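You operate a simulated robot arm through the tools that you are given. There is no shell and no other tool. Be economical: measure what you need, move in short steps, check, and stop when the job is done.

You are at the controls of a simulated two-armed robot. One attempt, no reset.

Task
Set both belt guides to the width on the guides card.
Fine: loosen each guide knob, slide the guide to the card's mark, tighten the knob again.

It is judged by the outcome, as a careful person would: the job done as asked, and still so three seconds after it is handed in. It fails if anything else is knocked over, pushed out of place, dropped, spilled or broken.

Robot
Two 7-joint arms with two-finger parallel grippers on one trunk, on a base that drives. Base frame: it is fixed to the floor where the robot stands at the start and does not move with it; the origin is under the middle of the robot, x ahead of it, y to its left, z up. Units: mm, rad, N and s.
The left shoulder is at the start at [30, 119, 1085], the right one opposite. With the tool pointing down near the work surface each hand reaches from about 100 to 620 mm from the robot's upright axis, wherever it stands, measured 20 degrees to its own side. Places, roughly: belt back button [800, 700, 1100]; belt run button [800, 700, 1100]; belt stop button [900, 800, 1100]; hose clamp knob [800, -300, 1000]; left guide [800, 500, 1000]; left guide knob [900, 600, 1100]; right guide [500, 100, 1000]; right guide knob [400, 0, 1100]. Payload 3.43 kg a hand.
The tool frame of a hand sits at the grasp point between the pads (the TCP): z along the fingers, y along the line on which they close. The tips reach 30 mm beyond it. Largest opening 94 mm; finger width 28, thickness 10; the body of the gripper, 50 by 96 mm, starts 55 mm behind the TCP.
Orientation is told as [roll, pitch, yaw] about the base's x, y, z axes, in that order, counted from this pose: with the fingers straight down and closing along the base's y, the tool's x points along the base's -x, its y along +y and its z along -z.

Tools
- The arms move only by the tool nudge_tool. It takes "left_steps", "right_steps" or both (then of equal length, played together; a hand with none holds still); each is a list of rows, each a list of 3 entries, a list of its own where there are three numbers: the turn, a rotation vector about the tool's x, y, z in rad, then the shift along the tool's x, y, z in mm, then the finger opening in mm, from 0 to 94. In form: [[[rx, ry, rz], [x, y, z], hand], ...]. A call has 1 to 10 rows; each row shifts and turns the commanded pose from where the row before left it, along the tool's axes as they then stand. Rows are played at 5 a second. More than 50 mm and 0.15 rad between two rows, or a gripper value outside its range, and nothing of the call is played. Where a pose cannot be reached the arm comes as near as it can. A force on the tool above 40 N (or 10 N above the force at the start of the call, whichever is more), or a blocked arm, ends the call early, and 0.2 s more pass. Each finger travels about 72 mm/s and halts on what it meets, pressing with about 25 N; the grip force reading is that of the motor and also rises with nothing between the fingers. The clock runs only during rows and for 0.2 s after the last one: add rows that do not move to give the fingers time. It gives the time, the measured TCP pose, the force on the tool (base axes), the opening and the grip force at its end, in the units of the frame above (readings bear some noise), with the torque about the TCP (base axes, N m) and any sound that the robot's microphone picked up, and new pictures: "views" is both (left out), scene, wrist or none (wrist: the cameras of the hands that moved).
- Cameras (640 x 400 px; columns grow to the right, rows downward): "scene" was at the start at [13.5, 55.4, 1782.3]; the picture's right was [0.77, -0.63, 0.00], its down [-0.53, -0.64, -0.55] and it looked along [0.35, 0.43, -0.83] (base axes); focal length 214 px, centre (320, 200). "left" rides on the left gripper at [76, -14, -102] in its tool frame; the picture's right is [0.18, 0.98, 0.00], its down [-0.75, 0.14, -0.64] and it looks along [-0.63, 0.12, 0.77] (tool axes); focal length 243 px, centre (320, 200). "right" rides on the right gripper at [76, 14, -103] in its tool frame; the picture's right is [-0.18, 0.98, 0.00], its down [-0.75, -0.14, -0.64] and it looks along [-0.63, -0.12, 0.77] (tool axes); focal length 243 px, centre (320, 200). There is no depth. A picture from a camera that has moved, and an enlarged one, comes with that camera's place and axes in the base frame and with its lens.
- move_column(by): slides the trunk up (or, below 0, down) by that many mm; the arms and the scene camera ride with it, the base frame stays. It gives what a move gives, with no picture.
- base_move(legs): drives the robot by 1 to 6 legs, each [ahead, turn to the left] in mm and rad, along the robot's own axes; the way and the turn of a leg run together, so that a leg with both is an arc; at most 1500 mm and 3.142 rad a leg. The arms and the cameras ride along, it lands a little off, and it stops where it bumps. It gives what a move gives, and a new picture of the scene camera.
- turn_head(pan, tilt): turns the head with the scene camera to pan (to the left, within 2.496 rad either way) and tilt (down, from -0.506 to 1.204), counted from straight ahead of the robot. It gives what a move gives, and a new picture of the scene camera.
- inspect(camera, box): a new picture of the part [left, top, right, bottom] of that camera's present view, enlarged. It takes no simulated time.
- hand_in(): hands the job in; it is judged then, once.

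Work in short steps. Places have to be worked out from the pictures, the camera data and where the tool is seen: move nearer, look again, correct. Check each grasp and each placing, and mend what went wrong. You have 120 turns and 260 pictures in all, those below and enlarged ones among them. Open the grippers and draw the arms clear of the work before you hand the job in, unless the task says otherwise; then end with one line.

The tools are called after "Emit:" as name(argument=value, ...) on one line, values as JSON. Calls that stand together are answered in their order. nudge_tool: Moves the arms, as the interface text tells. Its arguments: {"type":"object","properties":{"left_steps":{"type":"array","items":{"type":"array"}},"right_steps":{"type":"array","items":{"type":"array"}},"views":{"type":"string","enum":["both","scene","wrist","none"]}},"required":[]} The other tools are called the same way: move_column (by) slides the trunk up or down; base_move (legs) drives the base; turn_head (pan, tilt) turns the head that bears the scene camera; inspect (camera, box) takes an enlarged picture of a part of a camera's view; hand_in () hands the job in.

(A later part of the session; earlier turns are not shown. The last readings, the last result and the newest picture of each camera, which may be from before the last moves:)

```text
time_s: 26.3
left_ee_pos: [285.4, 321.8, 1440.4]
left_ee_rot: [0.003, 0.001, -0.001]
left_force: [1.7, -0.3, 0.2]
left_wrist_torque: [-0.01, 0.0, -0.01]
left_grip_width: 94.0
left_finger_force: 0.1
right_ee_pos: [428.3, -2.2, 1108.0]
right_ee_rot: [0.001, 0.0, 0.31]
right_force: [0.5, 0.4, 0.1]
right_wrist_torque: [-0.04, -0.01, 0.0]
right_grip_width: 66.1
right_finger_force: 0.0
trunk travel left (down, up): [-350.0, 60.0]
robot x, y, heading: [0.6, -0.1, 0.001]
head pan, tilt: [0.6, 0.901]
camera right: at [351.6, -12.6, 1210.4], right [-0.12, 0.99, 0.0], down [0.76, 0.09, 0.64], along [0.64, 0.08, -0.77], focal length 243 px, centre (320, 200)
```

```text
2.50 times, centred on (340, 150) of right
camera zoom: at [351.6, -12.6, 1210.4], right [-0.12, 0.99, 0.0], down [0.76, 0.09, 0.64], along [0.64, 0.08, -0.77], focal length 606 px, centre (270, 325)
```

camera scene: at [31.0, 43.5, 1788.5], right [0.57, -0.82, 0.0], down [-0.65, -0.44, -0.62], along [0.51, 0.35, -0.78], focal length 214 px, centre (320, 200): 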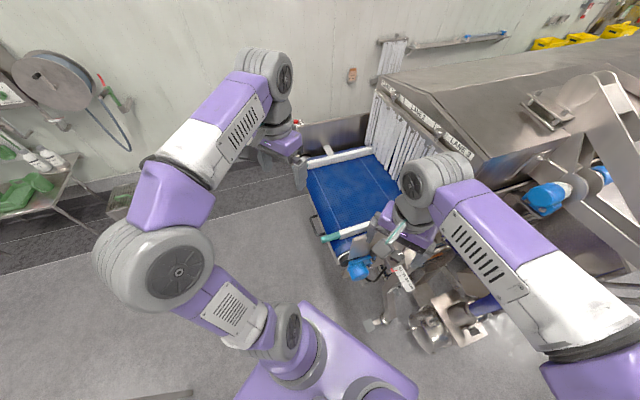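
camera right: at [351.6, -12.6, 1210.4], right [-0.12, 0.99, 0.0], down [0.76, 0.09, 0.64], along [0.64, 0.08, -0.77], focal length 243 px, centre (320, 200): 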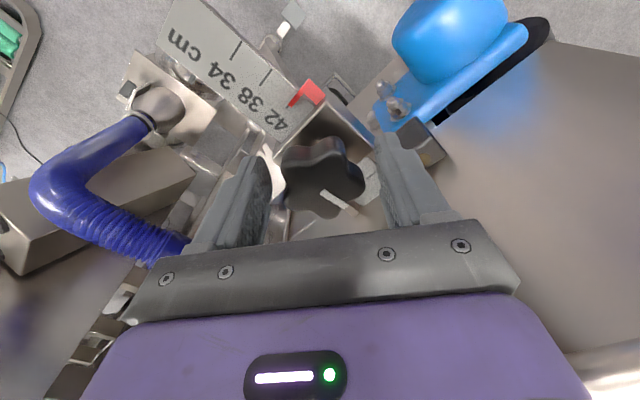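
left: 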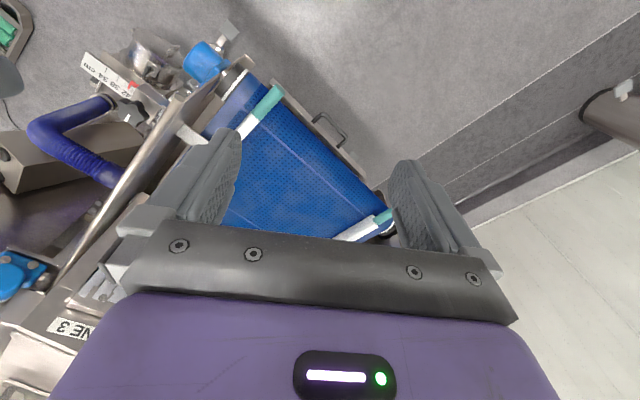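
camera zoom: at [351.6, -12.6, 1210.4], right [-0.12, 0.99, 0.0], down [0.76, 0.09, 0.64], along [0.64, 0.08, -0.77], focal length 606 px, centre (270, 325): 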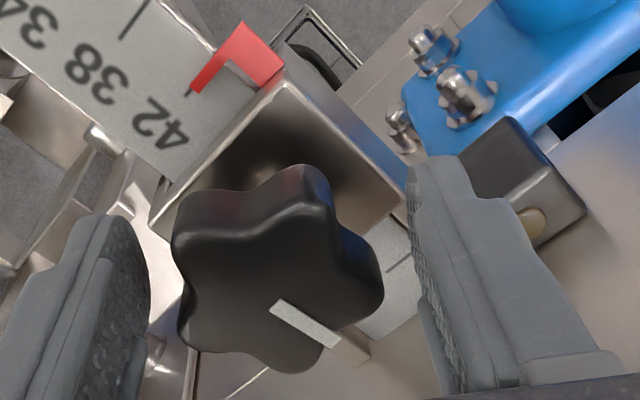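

The knob did turn 90° CCW and stays. Axis is near (433, -1.5). I rotate back to yaw 0, recentre, regrip and turn another 1.5 rad.

Emit:
nudge_tool(right_steps=[[[0, 0, 0.15], [0, 0, 0], 66], [[0, 0, 0.15], [0, 0, 0], 66], [[0, 0, 0], [-4.6, 0.7, 0], 66], [[0, 0, 0], [0, 0, 0], 45], [[0, 0, 0], [0, 0, 0], 30], [[0, 0, 0], [0, 0, 0], 30], [[0, 0, 0], [0, 0, 0], 30]], views="wrist")

Emit:
nudge_tool(right_steps=[[[0, 0, -0.15], [0, 0, 0], 30], [[0, 0, -0.15], [0, 0, 0], 30], [[0, 0, -0.15], [0, 0, 0], 30], [[0, 0, -0.15], [0, 0, 0], 30], [[0, 0, -0.15], [0, 0, 0], 30], [[0, 0, -0.15], [0, 0, 0], 30], [[0, 0, -0.15], [0, 0, 0], 30], [[0, 0, -0.15], [0, 0, 0], 30], [[0, 0, -0.15], [0, 0, 0], 30], [[0, 0, -0.15], [0, 0, 0], 30]], views="wrist")

```text
time_s: 27.9
left_ee_pos: [285.4, 320.8, 1440.2]
left_ee_rot: [0.0, 0.0, 0.001]
left_force: [0.5, 0.0, -0.2]
left_wrist_torque: [0.01, 0.03, -0.05]
left_grip_width: 94.0
left_finger_force: 0.0
right_ee_pos: [431.6, -1.2, 1109.0]
right_ee_rot: [0.001, 0.002, 0.013]
right_force: [-3.8, 0.3, -3.6]
right_wrist_torque: [0.06, -0.07, -0.02]
right_grip_width: 42.3
right_finger_force: 44.8
trunk travel left (down, up): [-350.0, 60.0]
robot x, y, heading: [1.5, -0.9, 0.001]
head pan, tilt: [0.6, 0.901]
camera right: at [356.2, 11.1, 1210.4], right [0.17, 0.98, 0.0], down [0.76, -0.13, 0.64], along [0.63, -0.11, -0.77], focal length 243 px, centre (320, 200)
```

right: 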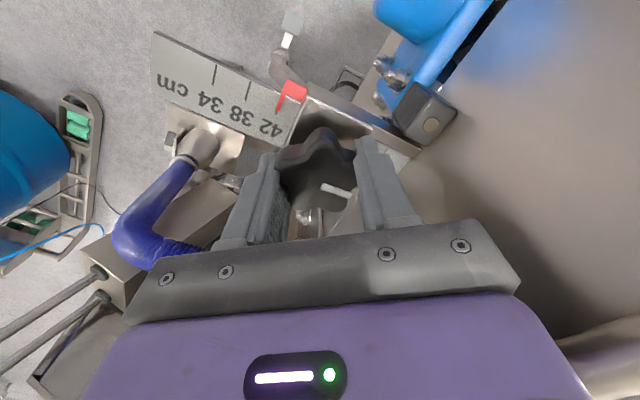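

```text
time_s: 30.1
left_ee_pos: [283.1, 321.7, 1439.9]
left_ee_rot: [0.001, -0.003, -0.001]
left_force: [-0.9, -0.1, 0.9]
left_wrist_torque: [0.0, 0.03, 0.0]
left_grip_width: 94.2
left_finger_force: 0.1
right_ee_pos: [432.8, -1.2, 1109.0]
right_ee_rot: [0.0, -0.001, 1.513]
right_force: [-9.8, 2.8, -3.3]
right_wrist_torque: [0.72, 0.52, -0.53]
right_grip_width: 42.6
right_finger_force: 44.9
trunk travel left (down, up): [-350.0, 60.0]
robot x, y, heading: [1.0, 3.1, -0.001]
head pan, tilt: [0.6, 0.901]
camera right: at [413.5, -77.5, 1210.8], right [-0.97, 0.24, 0.0], down [0.18, 0.74, 0.64], along [0.16, 0.62, -0.77], focal length 243 px, centre (320, 200)
```

right: 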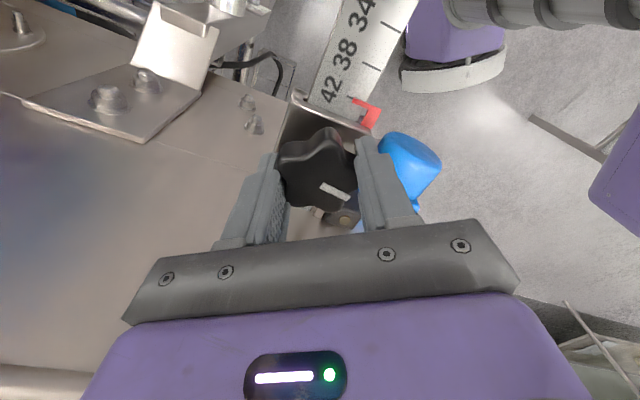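

Some 3 rad loosened with a light torque at the end. I open, lift 90 mm, turn to align with the bar (closing across it) and move above its outer part for a look.

Emit:
nudge_tool(right_steps=[[[0, 0, 0], [0, 0, 0], 66], [[0, 0, 0], [0, 0, 0], 66], [[0, 0, 0], [0, 0, -45], 66], [[0, 0, 0], [0, 0, -45], 66], [[0, 0, 0.15], [0, 0, 0], 66], [[0, 0, 0.15], [0, 0, 0], 66], [[0, 0, 0.15], [0, 0, 0], 66], [[0, 0, 0.12], [0, 0, 0], 66], [[0, 0, 0], [37.6, -1, 0], 66], [[0, 0, 0], [37.6, -1, 0], 66]], views="wrist")

Emit:
inspect(camera="right", box=[200, 0, 440, 240])

Emit:
inspect(camera="left", box=[60, 20, 300, 170])

```text
time_s: 32.3
left_ee_pos: [284.4, 320.9, 1440.8]
left_ee_rot: [0.0, 0.001, -0.001]
left_force: [0.4, 0.1, -0.5]
left_wrist_torque: [0.0, -0.02, -0.01]
left_grip_width: 93.9
left_finger_force: 0.0
right_ee_pos: [389.6, -64.8, 1199.3]
right_ee_rot: [0.0, 0.0, 0.941]
right_force: [1.0, 0.4, 0.8]
right_wrist_torque: [0.01, -0.02, 0.01]
right_grip_width: 66.0
right_finger_force: 0.0
trunk travel left (down, up): [-350.0, 60.0]
robot x, y, heading: [-2.5, -1.5, 0.001]
head pan, tilt: [0.6, 0.901]
camera right: at [333.1, -118.6, 1300.5], right [-0.69, 0.73, 0.0], down [0.56, 0.53, 0.64], along [0.47, 0.44, -0.77], focal length 243 px, centre (320, 200)
```

right: 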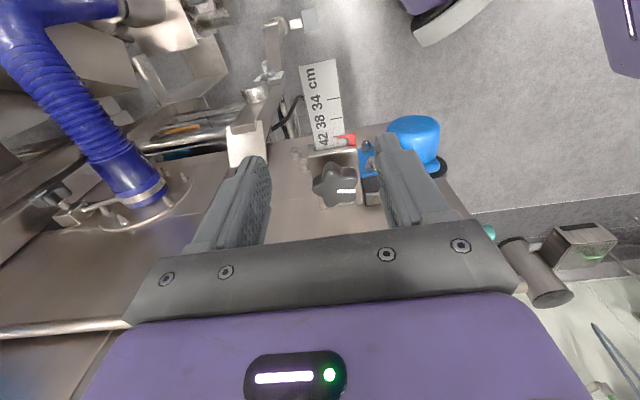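

```text
1.67 times, centred on (320, 120) of right
camera zoom: at [333.1, -118.6, 1300.5], right [-0.69, 0.73, 0.0], down [0.56, 0.53, 0.64], along [0.47, 0.44, -0.77], focal length 404 px, centre (320, 333)
```

zoom: 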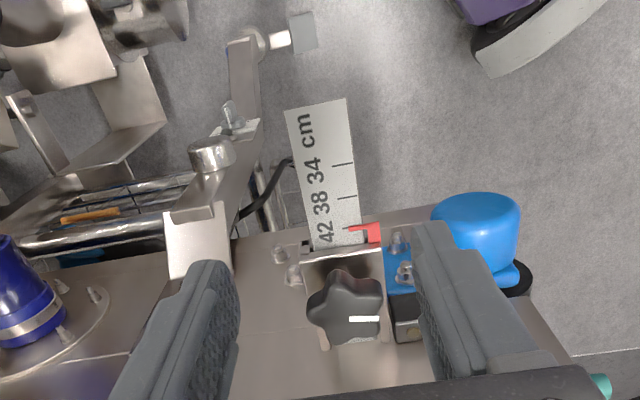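

```text
2.67 times, centred on (180, 95) of left
camera zoom: at [207.6, 306.5, 1542.1], right [-0.18, 0.98, 0.0], down [0.75, 0.14, 0.64], along [0.63, 0.12, -0.77], focal length 647 px, centre (693, 480)
```

zoom: 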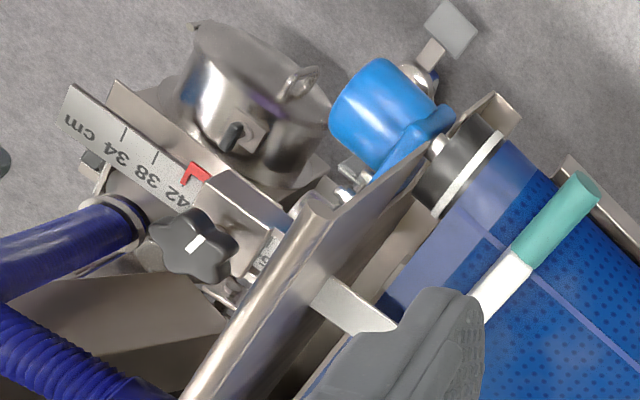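

Bar top is near z 1060, centreline through (381, -71). I descend to just above it with a 50 mm opening to verify alignment.

Emit:
nudge_tool(right_steps=[[[0, 0, 0], [10.1, 2.9, 30], 50], [[0, 0, 0], [0, 0, 40], 50], [[0, 0, 0], [0, 0, 27], 50], [[0, 0, 0], [0, 0, 0], 50]], views="wrist")

Emit:
inspect(camera="right", box=[220, 80, 420, 240])

Emit:
inspect(camera="left", box=[40, 20, 200, 120])

```text
time_s: 33.3
left_ee_pos: [283.7, 320.9, 1440.3]
left_ee_rot: [-0.001, 0.001, -0.001]
left_force: [-0.2, 0.3, -0.2]
left_wrist_torque: [0.0, 0.03, 0.04]
left_grip_width: 94.2
left_finger_force: 0.1
right_ee_pos: [382.4, -70.5, 1099.9]
right_ee_rot: [0.0, -0.001, 0.94]
right_force: [-0.5, -1.2, -0.1]
right_wrist_torque: [0.01, 0.0, -0.01]
right_grip_width: 50.2
right_finger_force: 0.1
trunk travel left (down, up): [-350.0, 60.0]
robot x, y, heading: [2.9, -1.1, 0.001]
head pan, tilt: [0.6, 0.901]
camera right: at [326.7, -124.8, 1202.4], right [-0.69, 0.73, 0.0], down [0.56, 0.53, 0.64], along [0.47, 0.44, -0.77], focal length 243 px, centre (320, 200)
```

right: 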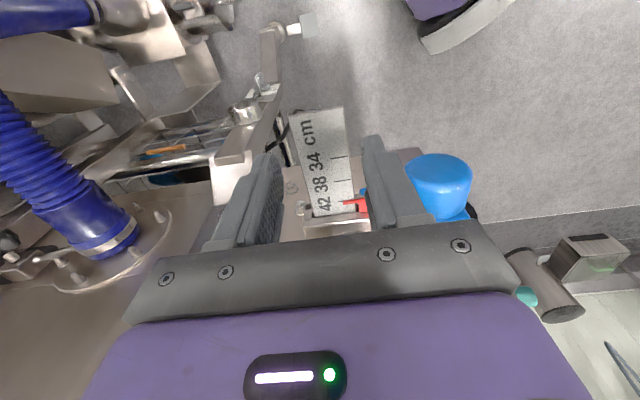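

```text
2.50 times, centred on (320, 160) of right
camera zoom: at [326.7, -124.8, 1202.4], right [-0.69, 0.73, 0.0], down [0.56, 0.53, 0.64], along [0.47, 0.44, -0.77], focal length 606 px, centre (320, 300)
```

zoom: 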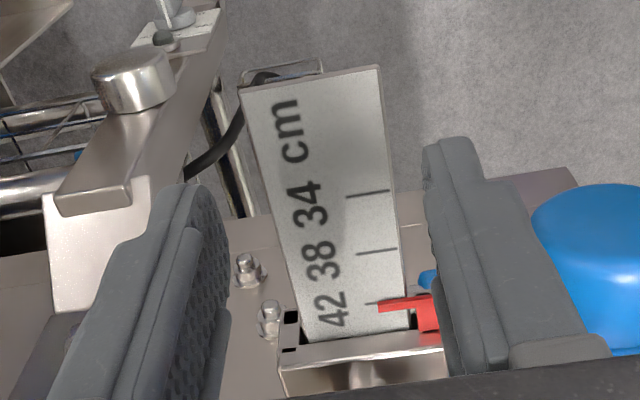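

```text
4.00 times, centred on (120, 70) of left
camera zoom: at [208.0, 307.0, 1541.9], right [-0.18, 0.98, 0.0], down [0.75, 0.14, 0.64], along [0.63, 0.12, -0.77], focal length 970 px, centre (1120, 720)
```

zoom: 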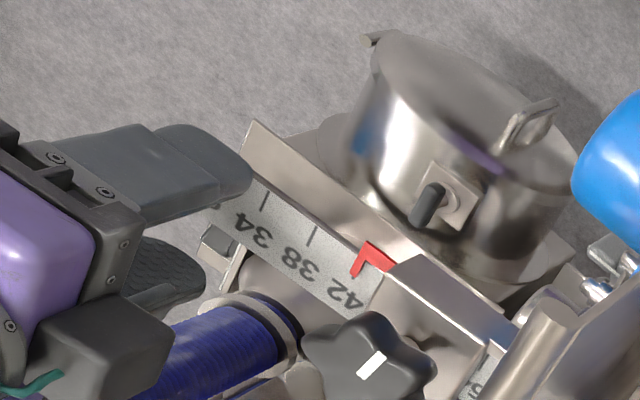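

Aligned over the "34" area. I descend 22 mm and close on the bar.

Emit:
nudge_tool(right_steps=[[[0, 0, 0], [0, 0, 12], 50], [[0, 0, 0], [0, 0, 10], 50], [[0, 0, 0], [0, 0, 0], 36], [[0, 0, 0], [0, 0, 0], 20], [[0, 0, 0], [0, 0, 0], 20], [[0, 0, 0], [0, 0, 0], 20]], views="wrist")

Emit:
inspect(camera="left", box=[40, 20, 200, 120])

```text
time_s: 34.7
left_ee_pos: [285.1, 320.4, 1440.5]
left_ee_rot: [-0.001, 0.002, 0.001]
left_force: [-0.8, 0.3, 0.1]
left_wrist_torque: [-0.05, 0.02, 0.01]
left_grip_width: 94.2
left_finger_force: 0.1
right_ee_pos: [384.0, -70.5, 1079.4]
right_ee_rot: [0.0, 0.0, 0.94]
right_force: [-0.4, -0.3, -0.7]
right_wrist_torque: [0.01, 0.0, 0.01]
right_grip_width: 20.0
right_finger_force: 0.0
trunk travel left (down, up): [-350.0, 60.0]
robot x, y, heading: [2.1, 1.1, -0.003]
head pan, tilt: [0.6, 0.901]
camera right: at [326.6, -124.8, 1181.3], right [-0.69, 0.73, 0.0], down [0.56, 0.53, 0.64], along [0.47, 0.44, -0.77], focal length 243 px, centre (320, 200)
```

right: 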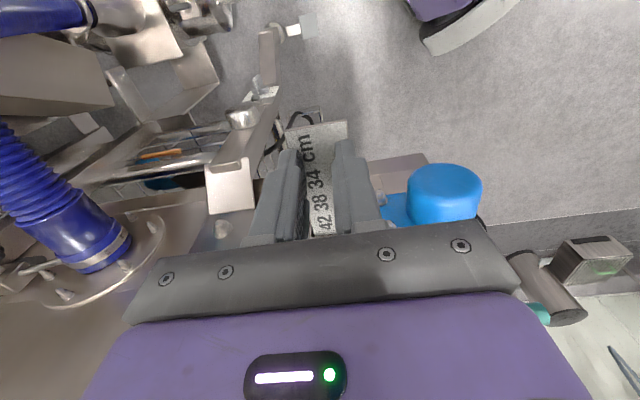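

```text
4.00 times, centred on (120, 70) of left
camera zoom: at [208.4, 307.2, 1541.8], right [-0.18, 0.98, 0.0], down [0.75, 0.14, 0.64], along [0.63, 0.12, -0.77], focal length 970 px, centre (1120, 720)
```

zoom: 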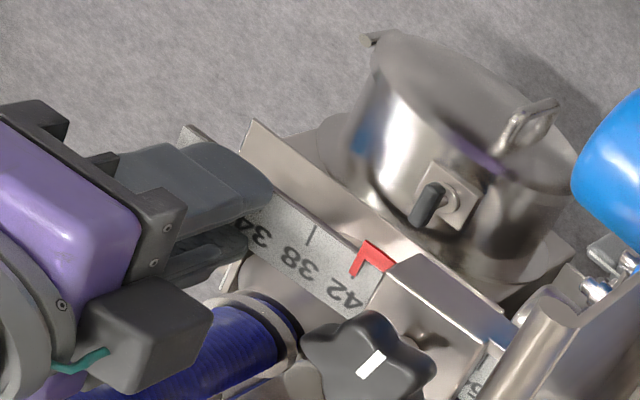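

The fingers closed above the bar; it's lower than thought (~1046). I reopen, go 18 mm lower and close again.

Emit:
nudge_tool(right_steps=[[[0, 0, 0], [0, 0, 0], 50], [[0, 0, 0], [0, 0, 0], 50], [[0, 0, 0], [0, 0, 9], 50], [[0, 0, 0], [0, 0, 9], 50], [[0, 0, 0], [0, 0, 0], 36], [[0, 0, 0], [0, 0, 0], 20], [[0, 0, 0], [0, 0, 0], 20]], views="wrist")

Emit:
inspect(camera="left", box=[40, 20, 200, 120])

```text
time_s: 36.3
left_ee_pos: [285.4, 321.6, 1439.7]
left_ee_rot: [0.001, -0.001, 0.0]
left_force: [0.2, 0.3, 0.1]
left_wrist_torque: [0.0, -0.05, -0.02]
left_grip_width: 94.1
left_finger_force: 0.0
right_ee_pos: [383.6, -70.5, 1061.3]
right_ee_rot: [0.001, -0.001, 0.939]
right_force: [-0.2, -0.1, -0.5]
right_wrist_torque: [-0.04, -0.02, -0.03]
right_grip_width: 20.1
right_finger_force: 0.0
trunk travel left (down, up): [-350.0, 60.0]
robot x, y, heading: [-0.3, 2.6, 0.001]
head pan, tilt: [0.6, 0.901]
camera right: at [326.0, -124.4, 1163.0], right [-0.69, 0.73, 0.0], down [0.56, 0.53, 0.64], along [0.47, 0.44, -0.77], focal length 243 px, centre (320, 200)
```

right: 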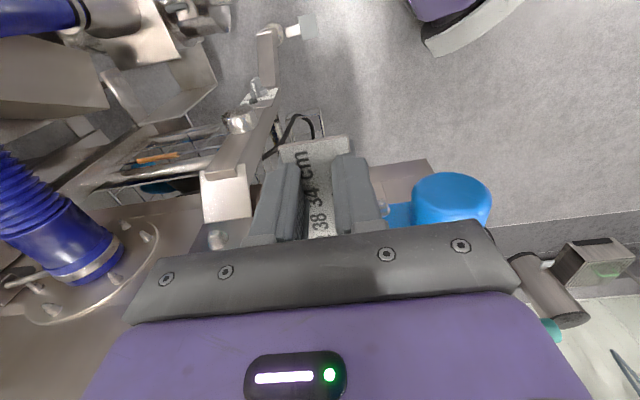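

```text
4.00 times, centred on (120, 70) of left
camera zoom: at [208.4, 307.2, 1541.8], right [-0.18, 0.98, 0.0], down [0.75, 0.14, 0.64], along [0.63, 0.12, -0.77], focal length 970 px, centre (1120, 720)
```

zoom: 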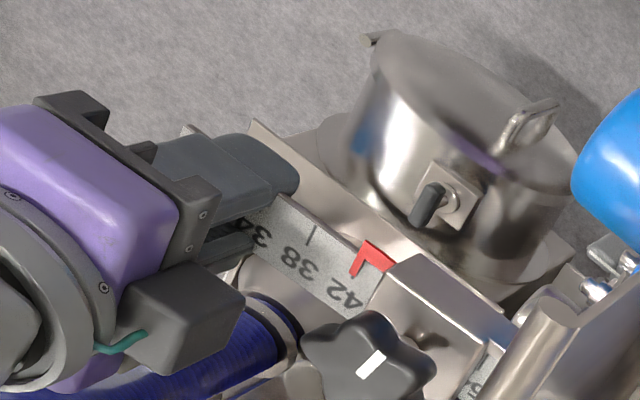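

Fingers again met nothing. I zoom in on the fingertips to see whether they are above or beside the bar.

Emit:
inspect(camera="right", box=[250, 120, 400, 250])

Emit:
inspect(camera="left", box=[80, 40, 140, 90])

```text
3.08 times, centred on (325, 185) of right
camera zoom: at [326.0, -124.4, 1163.0], right [-0.69, 0.73, 0.0], down [0.56, 0.53, 0.64], along [0.47, 0.44, -0.77], focal length 746 px, centre (305, 246)
```

zoom: 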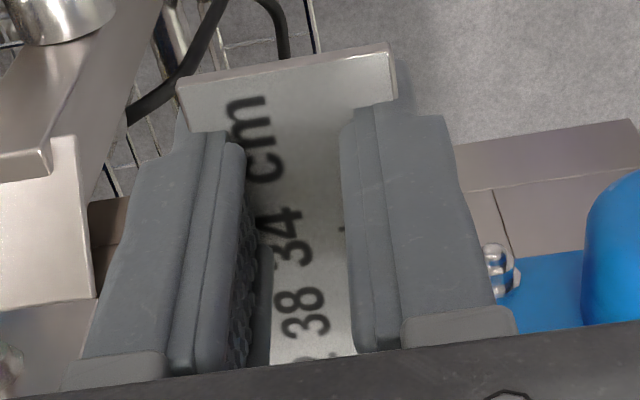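

```text
8.00 times, centred on (110, 65) of left
camera zoom: at [208.4, 307.2, 1541.8], right [-0.18, 0.98, 0.0], down [0.75, 0.14, 0.64], along [0.63, 0.12, -0.77], focal length 1941 px, centre (2000, 1280)
```

zoom: 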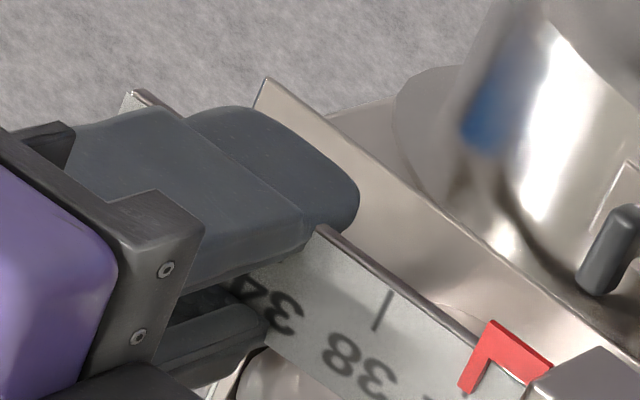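

The tips seem to hover over the scale face. I probe downward gently in small steps to find the bar's top.

Emit:
nudge_tool(right_steps=[[[0, 0, 0], [0, 0, 2], 20], [[0, 0, 0], [0, 0, 2], 20], [[0, 0, 0], [0, 0, 2], 20], [[0, 0, 0], [0, 0, 2], 20]], views="none")

Emit:
inspect(camera="left", box=[80, 40, 140, 90])

```text
time_s: 37.3
left_ee_pos: [284.3, 321.5, 1440.5]
left_ee_rot: [0.001, 0.0, 0.001]
left_force: [-0.7, 0.0, 0.2]
left_wrist_torque: [0.02, -0.02, -0.01]
left_grip_width: 94.0
left_finger_force: 0.0
right_ee_pos: [383.1, -69.6, 1053.4]
right_ee_rot: [0.0, 0.0, 0.939]
right_force: [0.2, -0.6, 0.0]
right_wrist_torque: [0.01, 0.0, 0.0]
right_grip_width: 19.8
right_finger_force: 0.0
trunk travel left (down, up): [-350.0, 60.0]
robot x, y, heading: [2.1, 0.7, -0.003]
head pan, tilt: [0.6, 0.901]
```

```text
8.00 times, centred on (110, 65) of left
camera zoom: at [208.4, 307.2, 1541.8], right [-0.18, 0.98, 0.0], down [0.75, 0.14, 0.64], along [0.63, 0.12, -0.77], focal length 1941 px, centre (2000, 1280)
```

zoom: 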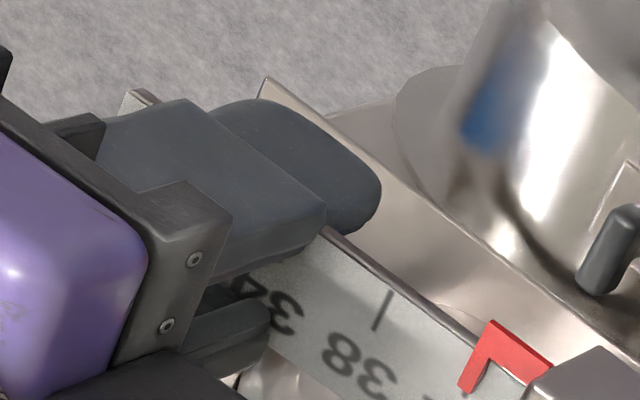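

Emit:
inspect(camera="right", box=[250, 120, 400, 250])

```text
3.08 times, centred on (325, 185) of right
camera zoom: at [325.8, -124.2, 1155.4], right [-0.69, 0.73, 0.0], down [0.56, 0.53, 0.64], along [0.47, 0.44, -0.77], focal length 746 px, centre (305, 246)
```

zoom: 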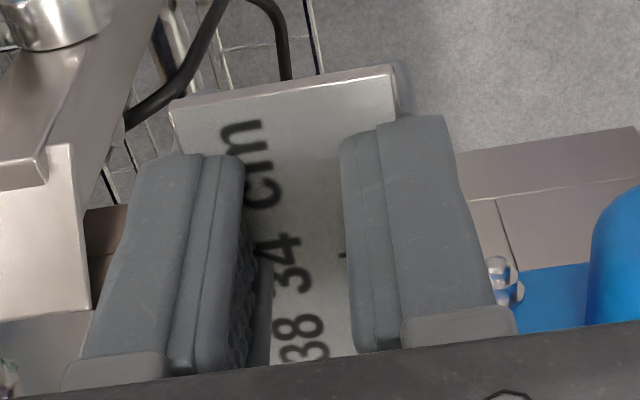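

The fingers pass through the scale plate: it isn't solid, so it can't be gripped. I'll use the rail's teal handle, at about (387, 238, 1043), with the left hand. I raise the right hand and bring the left above the handle, looking for obstacles.

Emit:
nudge_tool(right_steps=[[[0, 0, 0], [0, 0, -25], 20], [[0, 0, 0], [0, 0, -25], 20], [[0, 0, 0], [0, 0, -25], 20], [[0, 0, 0], [0, 0, -25], 20], [[0, 0, 0], [0, 0, -25], 20], [[0, 0, 0], [0, 0, 0], 20], [[0, 0, 0], [0, 0, 0], 20], [[0, 0, 0], [0, 0, 0], 20], [[0, 0, 0], [0, 0, 0], 20], [[0, 0, 0], [0, 0, 0], 20]], left_steps=[[[0, 0, 0], [-14.6, -11.9, 35], 80], [[0, 0, 0], [-14.6, -11.9, 35], 80], [[0, 0, 0], [-14.6, -11.9, 35], 80], [[0, 0, 0], [-14.6, -11.9, 35], 80], [[0, 0, 0], [-14.6, -11.9, 35], 80], [[0, 0, 0], [-14.6, -11.9, 35], 80], [[0, 0, 0], [-14.6, -11.9, 35], 80], [[0, 0, 0.15], [0, 0, 0], 80], [[0, 0, 0.15], [0, 0, 0], 80], [[0, 0, 0.15], [0, 0, 0], 80]], views="both")

```text
time_s: 39.5
left_ee_pos: [385.0, 238.3, 1194.6]
left_ee_rot: [0.001, 0.0, -0.454]
left_force: [0.4, 0.8, 0.1]
left_wrist_torque: [0.02, -0.01, -0.03]
left_grip_width: 79.8
left_finger_force: 0.1
right_ee_pos: [381.9, -70.8, 1178.5]
right_ee_rot: [-0.001, -0.002, 0.938]
right_force: [-1.3, 0.2, 0.1]
right_wrist_torque: [-0.03, -0.02, 0.0]
right_grip_width: 20.0
right_finger_force: 0.1
trunk travel left (down, up): [-350.0, 60.0]
robot x, y, heading: [2.4, 0.1, -0.002]
head pan, tilt: [0.6, 0.901]
camera scene: at [30.9, 43.4, 1788.5], right [0.56, -0.83, 0.0], down [-0.65, -0.44, -0.62], along [0.51, 0.35, -0.78], focal length 214 px, centre (320, 200)
camera right: at [325.5, -124.3, 1280.5], right [-0.69, 0.73, 0.0], down [0.56, 0.53, 0.64], along [0.47, 0.44, -0.77], focal length 243 px, centre (320, 200)
camera left: at [312.0, 258.5, 1296.5], right [0.26, 0.96, 0.0], down [0.74, -0.2, 0.64], along [0.62, -0.17, -0.77], focal length 243 px, centre (320, 200)
```

scene: 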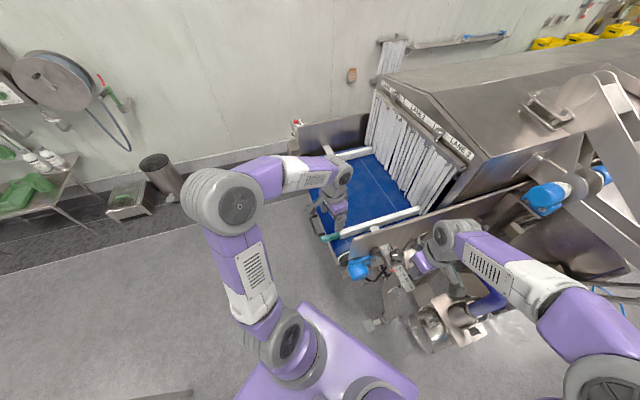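
right: 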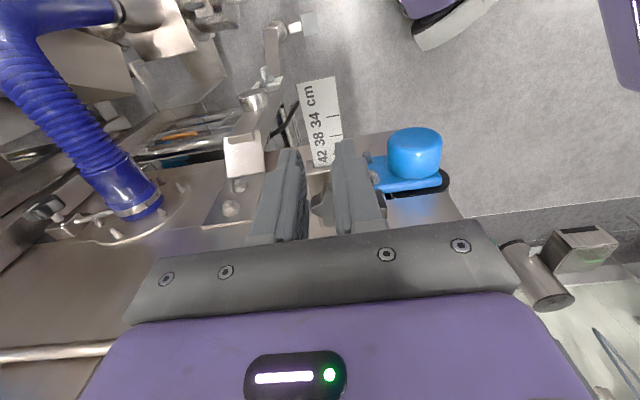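
left: 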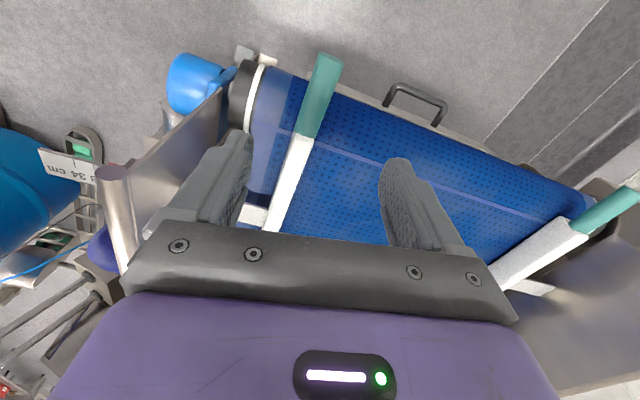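

Triangulated handle top at (386, 238, ~1040), rail direction (0.82, -0.575). I rotate to line up and descend to tips ~1040 with 60 mm opening.

Emit:
nudge_tool(left_steps=[[[0, 0, 0.08], [0, 0, 0], 60], [[0, 0, 0.08], [0, 0, 0], 60], [[0, 0, 0], [0, 0, 45], 60], [[0, 0, 0], [0, 0, 45], 60], [[0, 0, 0], [0, 0, 30], 60], [[0, 0, 0], [0, 0, 0], 60]], views="wrist")

Emit:
inspect(camera="left", box=[200, 60, 440, 230])

Emit:
inspect(camera="scene", box=[290, 160, 430, 280])

```text
time_s: 40.9
left_ee_pos: [386.7, 239.0, 1074.6]
left_ee_rot: [0.0, -0.001, -0.609]
left_force: [0.9, 1.1, -0.4]
left_wrist_torque: [-0.03, -0.01, -0.01]
left_grip_width: 59.9
left_finger_force: 0.1
right_ee_pos: [382.0, -69.7, 1178.1]
right_ee_rot: [0.0, -0.001, 0.941]
right_force: [-0.5, 0.3, -0.3]
right_wrist_torque: [0.01, 0.02, -0.05]
right_grip_width: 20.0
right_finger_force: 0.1
trunk travel left (down, up): [-350.0, 60.0]
robot x, y, heading: [1.3, -1.2, 0.0]
head pan, tilt: [0.6, 0.901]
camera left: at [316.4, 270.5, 1176.1], right [0.41, 0.91, 0.0], down [0.7, -0.32, 0.64], along [0.59, -0.26, -0.77], focal length 243 px, centre (320, 200)
```

left: 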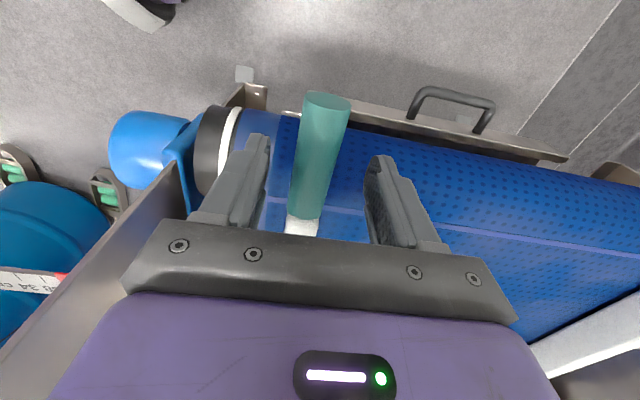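

```text
2.35 times, centred on (320, 145) of left
camera zoom: at [316.4, 270.5, 1176.1], right [0.41, 0.91, 0.0], down [0.7, -0.32, 0.64], along [0.59, -0.26, -0.77], focal length 571 px, centre (320, 329)
```

zoom: 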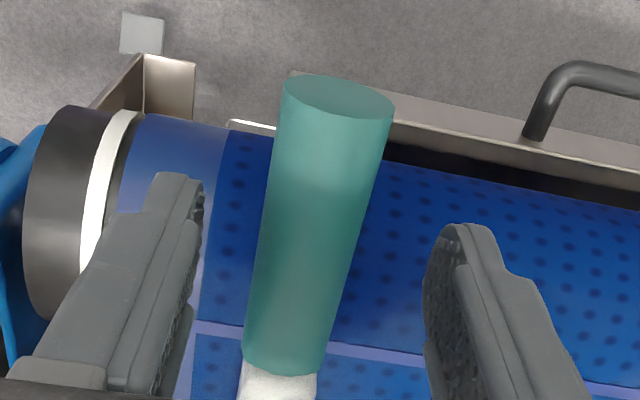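

```text
3.33 times, centred on (360, 220) of scene
camera zoom: at [30.7, 43.4, 1788.5], right [0.56, -0.83, 0.0], down [-0.65, -0.44, -0.62], along [0.51, 0.35, -0.78], focal length 715 px, centre (187, 133)
```

zoom: 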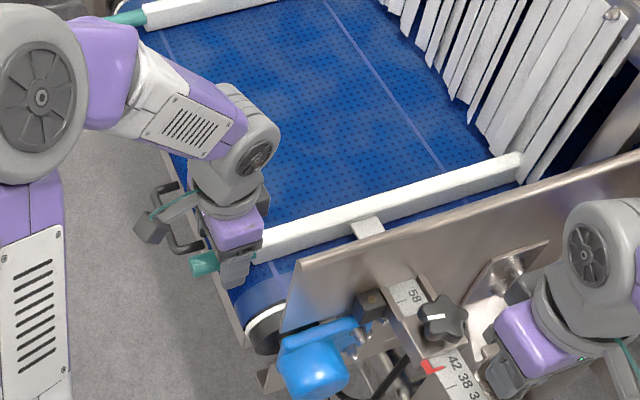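

Handle is a ~28 mm cylinder, centred between the fingers. Descend 22 mm and close.

Emit:
nudge_tool(left_steps=[[[0, 0, 0], [0, 0, 8], 60], [[0, 0, 0], [0, 0, 7], 60], [[0, 0, 0], [0, 0, 7], 60], [[0, 0, 0], [0, 0, 0], 44], [[0, 0, 0], [0, 0, 0], 28], [[0, 0, 0], [0, 0, 0], 15], [[0, 0, 0], [0, 0, 0], 15]], views="wrist")

```text
time_s: 42.5
left_ee_pos: [386.1, 237.1, 1052.7]
left_ee_rot: [0.0, 0.001, -0.613]
left_force: [-2.4, -3.0, -4.8]
left_wrist_torque: [-0.26, -0.17, -1.08]
left_grip_width: 29.3
left_finger_force: 44.6
right_ee_pos: [382.8, -70.6, 1178.6]
right_ee_rot: [0.0, 0.0, 0.941]
right_force: [0.4, 0.0, 0.9]
right_wrist_torque: [-0.03, -0.01, 0.02]
right_grip_width: 19.9
right_finger_force: 0.0
trunk travel left (down, up): [-350.0, 60.0]
robot x, y, heading: [0.0, -2.1, -0.003]
head pan, tilt: [0.6, 0.901]
camera left: at [316.0, 270.0, 1154.5], right [0.42, 0.91, 0.0], down [0.7, -0.32, 0.64], along [0.58, -0.27, -0.77], focal length 243 px, centre (320, 200)
```

left: 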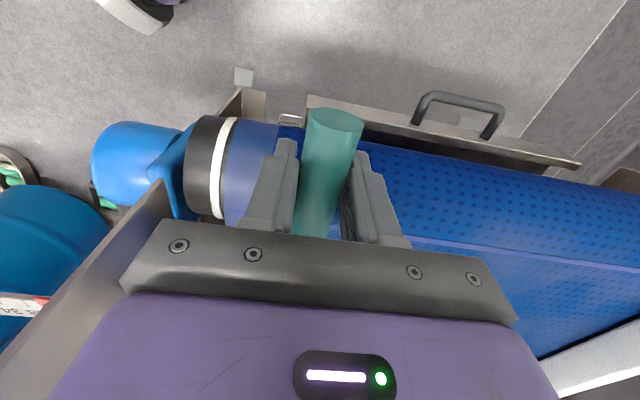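

Handle is gripped (29.3 mm). I slide outward (tool y negative) 20 mm and check the scale with the right camera.

Emit:
nudge_tool(left_steps=[[[0, 0, 0], [0, -5, 0], 15], [[0, 0, 0], [0, -5, 0], 15], [[0, 0, 0], [0, -5, 0], 15], [[0, 0, 0], [0, -5, 0], 15], [[0, 0, 0], [0, 0, 0], 15]], views="none")

Emit:
inspect(camera="right", box=[240, 50, 460, 200])

```text
time_s: 43.7
left_ee_pos: [375.3, 221.9, 1053.4]
left_ee_rot: [-0.003, 0.002, -0.608]
left_force: [-1.7, 1.2, -9.1]
left_wrist_torque: [-0.39, -0.44, -0.91]
left_grip_width: 29.5
left_finger_force: 45.0
right_ee_pos: [381.8, -69.9, 1178.2]
right_ee_rot: [0.0, 0.001, 0.941]
right_force: [-1.1, 0.4, -0.4]
right_wrist_torque: [0.0, -0.01, 0.01]
right_grip_width: 19.9
right_finger_force: 0.0
trunk travel left (down, up): [-350.0, 60.0]
robot x, y, heading: [-1.4, -0.7, 0.006]
head pan, tilt: [0.6, 0.901]
```

```text
2.67 times, centred on (350, 125) of right
camera zoom: at [325.7, -123.8, 1280.4], right [-0.69, 0.73, 0.0], down [0.56, 0.53, 0.64], along [0.47, 0.44, -0.77], focal length 647 px, centre (240, 400)
```

zoom: 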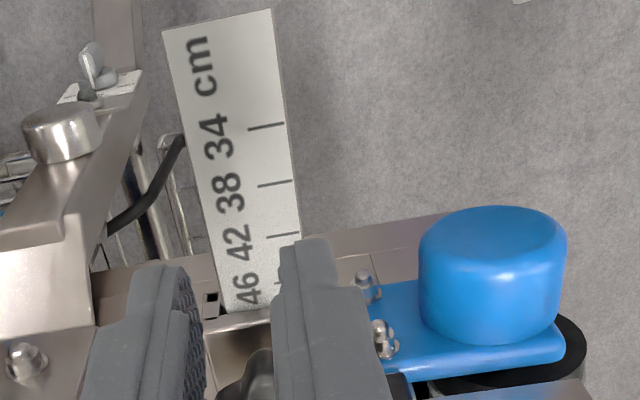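

It slides: 46 is now near the pointer. I continue 17 mm and open the right fingers so the pointer can be seen between them.

Emit:
nudge_tool(left_steps=[[[0, 0, 0], [0, -5, 0], 15], [[0, 0, 0], [0, -5, 0], 15], [[0, 0, 0], [0, -5, 0], 15], [[0, 0, 0], [0, -3, 0], 15], [[0, 0, 0], [0, 0, 0], 15]], right_steps=[[[0, 0, 0], [15, 0, -10], 94], [[0, 0, 0], [15, 0, -10], 94], [[0, 0, 0], [0, 0, 0], 94], [[0, 0, 0], [0, 0, 0], 94], [[0, 0, 0], [0, 0, 0], 94]], views="none")

Emit:
inspect(camera="right", box=[270, 80, 390, 210])

```text
time_s: 44.9
left_ee_pos: [364.0, 206.7, 1052.7]
left_ee_rot: [0.0, 0.002, -0.61]
left_force: [-2.9, 1.6, -11.2]
left_wrist_torque: [-0.17, -0.17, -1.02]
left_grip_width: 29.2
left_finger_force: 44.6
right_ee_pos: [363.8, -94.4, 1198.5]
right_ee_rot: [0.0, 0.001, 0.941]
right_force: [-1.2, -0.4, 0.2]
right_wrist_torque: [0.03, 0.01, -0.01]
right_grip_width: 94.1
right_finger_force: 0.2
trunk travel left (down, up): [-350.0, 60.0]
robot x, y, heading: [0.3, -1.9, 0.001]
head pan, tilt: [0.6, 0.901]
```

```text
3.08 times, centred on (330, 145) of right
camera zoom: at [308.1, -148.1, 1299.9], right [-0.69, 0.73, 0.0], down [0.56, 0.53, 0.64], along [0.47, 0.44, -0.77], focal length 746 px, centre (289, 369)
```

zoom: 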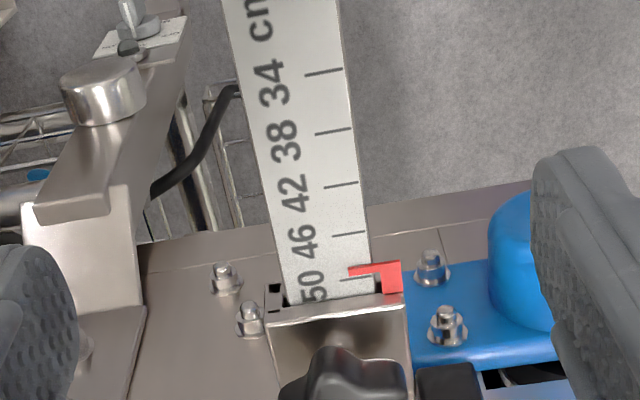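

Guide is close to 50 (moved 37.6 mm). I zoom on the pointer for accuracy.

Emit:
inspect(camera="right", box=[310, 145, 360, 185])

```text
10.00 times, centred on (335, 165) of right
camera zoom: at [308.1, -148.1, 1299.9], right [-0.69, 0.73, 0.0], down [0.56, 0.53, 0.64], along [0.47, 0.44, -0.77], focal length 2426 px, centre (170, 550)
```

zoom: 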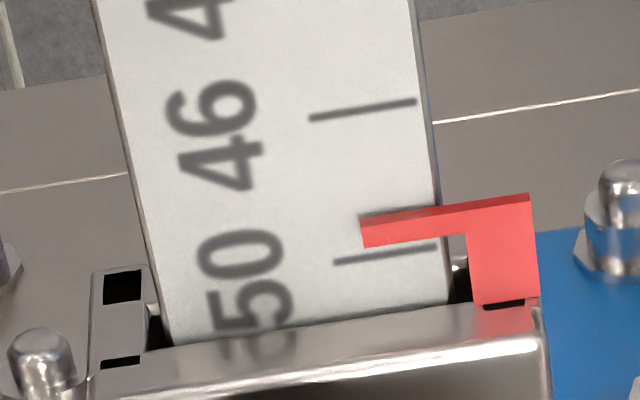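

About 2.4 mm remain, matching the measured travel. I push 2.4 mm more and recheck.

Emit:
nudge_tool(left_steps=[[[0, 0, 0], [0, -2.4, 0], 15], [[0, 0, 0], [0, 0, 0], 15]], views="none")

Emit:
inspect(camera="right", box=[310, 145, 360, 185])

```text
time_s: 45.5
left_ee_pos: [364.4, 206.3, 1053.4]
left_ee_rot: [-0.002, 0.002, -0.609]
left_force: [-3.8, 1.8, -13.0]
left_wrist_torque: [0.0, -0.02, -0.95]
left_grip_width: 29.4
left_finger_force: 45.2
right_ee_pos: [363.1, -93.6, 1197.2]
right_ee_rot: [0.0, 0.0, 0.941]
right_force: [0.6, 0.5, -0.8]
right_wrist_torque: [-0.01, 0.01, 0.04]
right_grip_width: 93.9
right_finger_force: 0.1
trunk travel left (down, up): [-350.0, 60.0]
robot x, y, heading: [1.8, -2.4, 0.002]
head pan, tilt: [0.6, 0.901]
```

```text
10.00 times, centred on (335, 165) of right
camera zoom: at [308.2, -147.9, 1299.9], right [-0.69, 0.73, 0.0], down [0.56, 0.53, 0.64], along [0.47, 0.44, -0.77], focal length 2426 px, centre (170, 550)
```

zoom: 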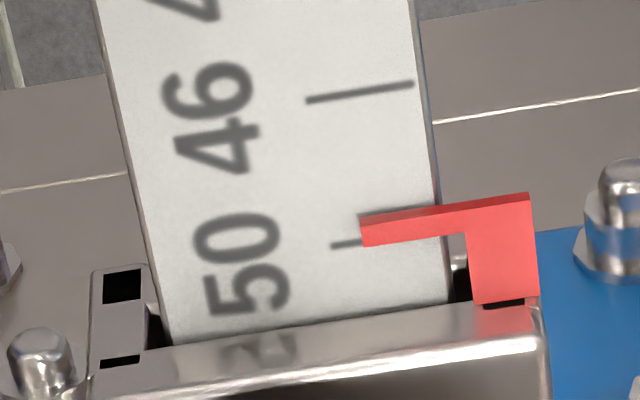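

The tick is now beneath the pointer. I bring the right hand to the earlier perpendicular viewpoint over the knob, which avoids parallax.

Emit:
nudge_tool(right_steps=[[[0, 0, 0.15], [0, 0, -4], 70], [[0, 0, 0.15], [0, 0, -4], 70], [[0, 0, 0.15], [0, 0, -4], 70], [[0, 0, 0.15], [0, 0, -4], 70], [[0, 0, 0.15], [0, 0, 0], 70], [[0, 0, 0.15], [0, 0, 0], 70], [[0, 0, 0.041], [0, 0, 0], 70], [[0, 0, 0], [-23, 31, 0], 70], [[0, 0, 0], [-23, 31, 0], 70], [[0, 0, 0], [-23, 31, 0], 70]], views="none")

Emit:
inspect(camera="right", box=[260, 40, 420, 140])

Emit:
inspect(camera="right", box=[280, 45, 330, 85])

```text
time_s: 47.7
left_ee_pos: [364.5, 207.1, 1053.6]
left_ee_rot: [0.0, 0.001, -0.611]
left_force: [-3.7, 4.3, -15.7]
left_wrist_torque: [0.18, 0.5, -1.09]
left_grip_width: 29.5
left_finger_force: 44.7
right_ee_pos: [434.0, 0.1, 1214.7]
right_ee_rot: [-0.002, -0.001, -0.001]
right_force: [0.5, -0.2, 0.3]
right_wrist_torque: [-0.05, -0.01, -0.01]
right_grip_width: 70.0
right_finger_force: 0.1
trunk travel left (down, up): [-350.0, 60.0]
robot x, y, heading: [-0.3, -0.3, 0.001]
head pan, tilt: [0.6, 0.901]
```

```text
4.00 times, centred on (340, 90) of right
camera zoom: at [358.0, 13.6, 1316.4], right [0.18, 0.98, 0.0], down [0.75, -0.14, 0.64], along [0.63, -0.12, -0.77], focal length 970 px, centre (240, 640)
```

zoom: 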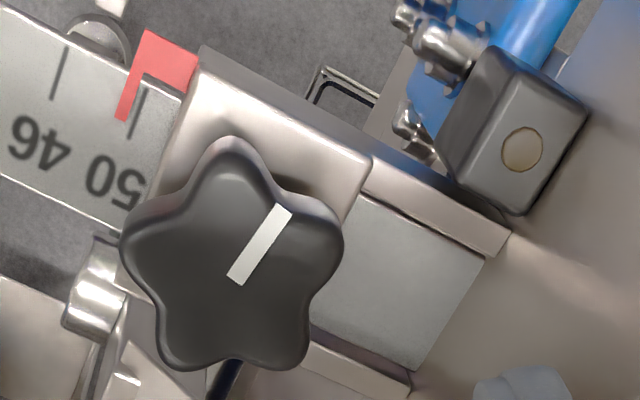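

```text
10.00 times, centred on (305, 65) of right
camera zoom: at [358.0, 13.6, 1316.4], right [0.18, 0.98, 0.0], down [0.75, -0.14, 0.64], along [0.63, -0.12, -0.77], focal length 2426 px, centre (470, 1550)
```

zoom: 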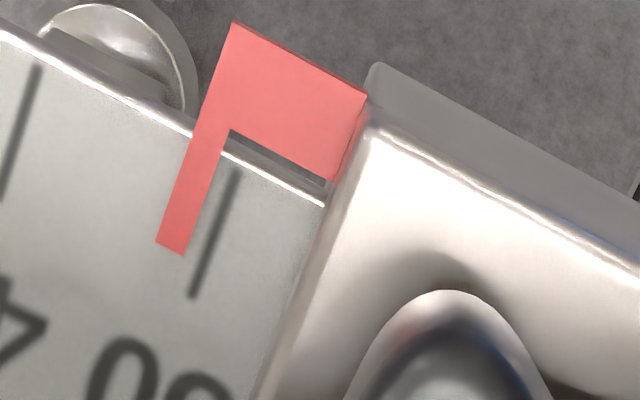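

From the perpendicular view the pointer still sits ~3 mm short of the 50 tick, matching the measured 37 mm travel. I push 3 mm more and recheck.

Emit:
nudge_tool(left_steps=[[[0, 0, 0], [0, -3, 0], 15], [[0, 0, 0], [0, 0, 0], 15], [[0, 0, 0], [0, 0, 0], 15]], views="none")

Emit:
inspect(camera="right", box=[280, 45, 330, 85])

```text
time_s: 48.5
left_ee_pos: [362.6, 203.3, 1052.1]
left_ee_rot: [0.001, 0.0, -0.609]
left_force: [-3.8, 5.0, -13.5]
left_wrist_torque: [0.27, 0.26, -1.02]
left_grip_width: 29.4
left_finger_force: 45.2
right_ee_pos: [434.3, -0.5, 1215.1]
right_ee_rot: [0.001, 0.002, 0.001]
right_force: [-0.4, 0.1, 0.2]
right_wrist_torque: [-0.02, -0.01, -0.01]
right_grip_width: 70.0
right_finger_force: 0.1
trunk travel left (down, up): [-350.0, 60.0]
robot x, y, heading: [-2.5, -1.8, 0.003]
head pan, tilt: [0.6, 0.901]
```

```text
10.00 times, centred on (305, 65) of right
camera zoom: at [357.6, 13.1, 1316.3], right [0.18, 0.98, 0.0], down [0.75, -0.14, 0.64], along [0.63, -0.12, -0.77], focal length 2426 px, centre (470, 1550)
```

zoom: 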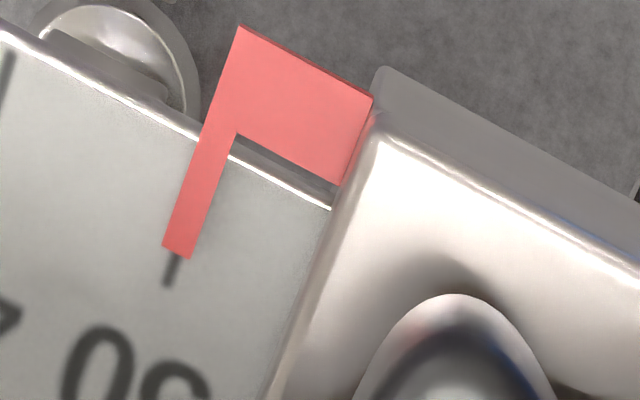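

The 50 tick is exactly under the pointer. Left hand keeps holding while the right hand re-grips the knob: rotate to yaw 1.51 above it first.

Emit:
nudge_tool(right_steps=[[[0, 0, 0], [1.5, -0.7, 0], 66], [[0, 0, -0.15], [0, 0, 0], 66], [[0, 0, -0.15], [0, 0, 0], 66], [[0, 0, -0.15], [0, 0, 0], 66], [[0, 0, -0.15], [0, 0, 0], 66], [[0, 0, -0.15], [0, 0, 0], 66], [[0, 0, -0.15], [0, 0, 0], 66], [[0, 0, -0.15], [0, 0, 0], 66], [[0, 0, -0.15], [0, 0, 0], 66], [[0, 0, -0.15], [0, 0, 0], 66]], views="none")

Emit:
nudge_tool(right_steps=[[[0, 0, -0.15], [0, 0, 0], 66], [[0, 0, 0], [0, 0, 40], 66], [[0, 0, 0], [0, 0, 40], 66], [[0, 0, 0], [0, 0, 25], 66], [[0, 0, 0], [0, 0, 0], 66]], views="wrist")

```text
time_s: 50.7
left_ee_pos: [361.1, 202.7, 1053.1]
left_ee_rot: [-0.001, -0.001, -0.61]
left_force: [-3.8, 4.9, -11.2]
left_wrist_torque: [0.01, 0.03, -1.02]
left_grip_width: 29.2
left_finger_force: 45.0
right_ee_pos: [432.6, -1.5, 1214.6]
right_ee_rot: [0.0, 0.002, 1.354]
right_force: [0.0, 0.8, -0.5]
right_wrist_torque: [-0.01, 0.04, -0.01]
right_grip_width: 66.0
right_finger_force: 0.0
trunk travel left (down, up): [-350.0, 60.0]
robot x, y, heading: [1.7, 5.2, 0.001]
head pan, tilt: [0.6, 0.901]
```

```text
time_s: 51.9
left_ee_pos: [362.5, 203.7, 1053.0]
left_ee_rot: [0.001, -0.001, -0.611]
left_force: [-4.7, 4.1, -10.2]
left_wrist_torque: [-0.02, -0.09, -1.01]
left_grip_width: 29.4
left_finger_force: 45.1
right_ee_pos: [431.7, 0.6, 1109.0]
right_ee_rot: [0.002, 0.0, 1.5]
right_force: [0.0, -0.3, -0.5]
right_wrist_torque: [0.02, 0.0, 0.0]
right_grip_width: 65.9
right_finger_force: 0.0
trunk travel left (down, up): [-350.0, 60.0]
robot x, y, heading: [-0.8, -2.5, 0.003]
head pan, tilt: [0.6, 0.901]
camera right: at [412.1, -76.1, 1210.8], right [-0.97, 0.25, 0.0], down [0.19, 0.74, 0.64], along [0.16, 0.62, -0.77], focal length 243 px, centre (320, 200)
```

right: 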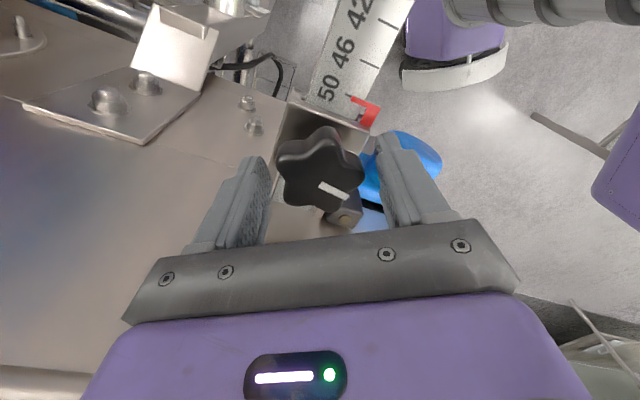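

Knob is between the fingers. Close, then turn clockwise 1.5 rad.

Emit:
nudge_tool(right_steps=[[[0, 0, 0], [0, 0, 0], 45], [[0, 0, 0], [0, 0, 0], 30], [[0, 0, 0], [0, 0, 0], 30], [[0, 0, 0], [0, 0, 0], 30]], views="none")

Emit:
nudge_tool(right_steps=[[[0, 0, 0.15], [0, 0, 0], 30], [[0, 0, 0.15], [0, 0, 0], 30], [[0, 0, 0.15], [0, 0, 0], 30], [[0, 0, 0.15], [0, 0, 0], 30], [[0, 0, 0.15], [0, 0, 0], 30], [[0, 0, 0.15], [0, 0, 0], 30], [[0, 0, 0.15], [0, 0, 0], 30], [[0, 0, 0.15], [0, 0, 0], 30], [[0, 0, 0.15], [0, 0, 0], 30], [[0, 0, 0.15], [0, 0, 0], 30]], views="wrist")

```text
time_s: 52.9
left_ee_pos: [361.1, 202.5, 1052.5]
left_ee_rot: [0.001, 0.0, -0.609]
left_force: [-6.9, 4.9, -7.4]
left_wrist_torque: [-0.26, -0.26, -1.04]
left_grip_width: 29.3
left_finger_force: 44.0
right_ee_pos: [431.7, -0.3, 1109.0]
right_ee_rot: [0.0, 0.0, 1.499]
right_force: [5.0, -2.0, 2.4]
right_wrist_torque: [-0.25, 0.02, -0.04]
right_grip_width: 43.0
right_finger_force: 45.4
trunk travel left (down, up): [-350.0, 60.0]
robot x, y, heading: [0.0, -1.8, 0.0]
head pan, tilt: [0.6, 0.901]
```

```text
time_s: 55.1
left_ee_pos: [361.6, 203.5, 1052.9]
left_ee_rot: [0.0, 0.0, -0.608]
left_force: [-4.0, 6.1, -4.1]
left_wrist_torque: [0.5, 0.5, -1.01]
left_grip_width: 29.4
left_finger_force: 45.4
right_ee_pos: [432.7, -1.2, 1108.4]
right_ee_rot: [0.0, 0.001, -0.003]
right_force: [2.9, -1.7, 5.3]
right_wrist_torque: [-0.04, 1.08, 0.09]
right_grip_width: 41.8
right_finger_force: 45.0
trunk travel left (down, up): [-350.0, 60.0]
robot x, y, heading: [-0.4, -2.0, -0.004]
head pan, tilt: [0.6, 0.901]
camera right: at [355.4, 12.2, 1211.5], right [0.19, 0.98, 0.0], down [0.75, -0.14, 0.64], along [0.63, -0.12, -0.77], focal length 243 px, centre (320, 200)
```

right: 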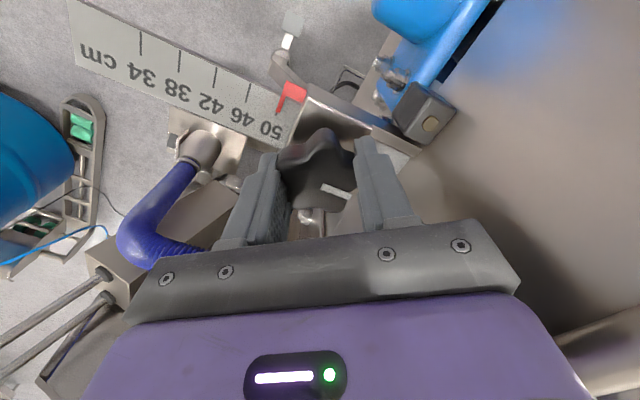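

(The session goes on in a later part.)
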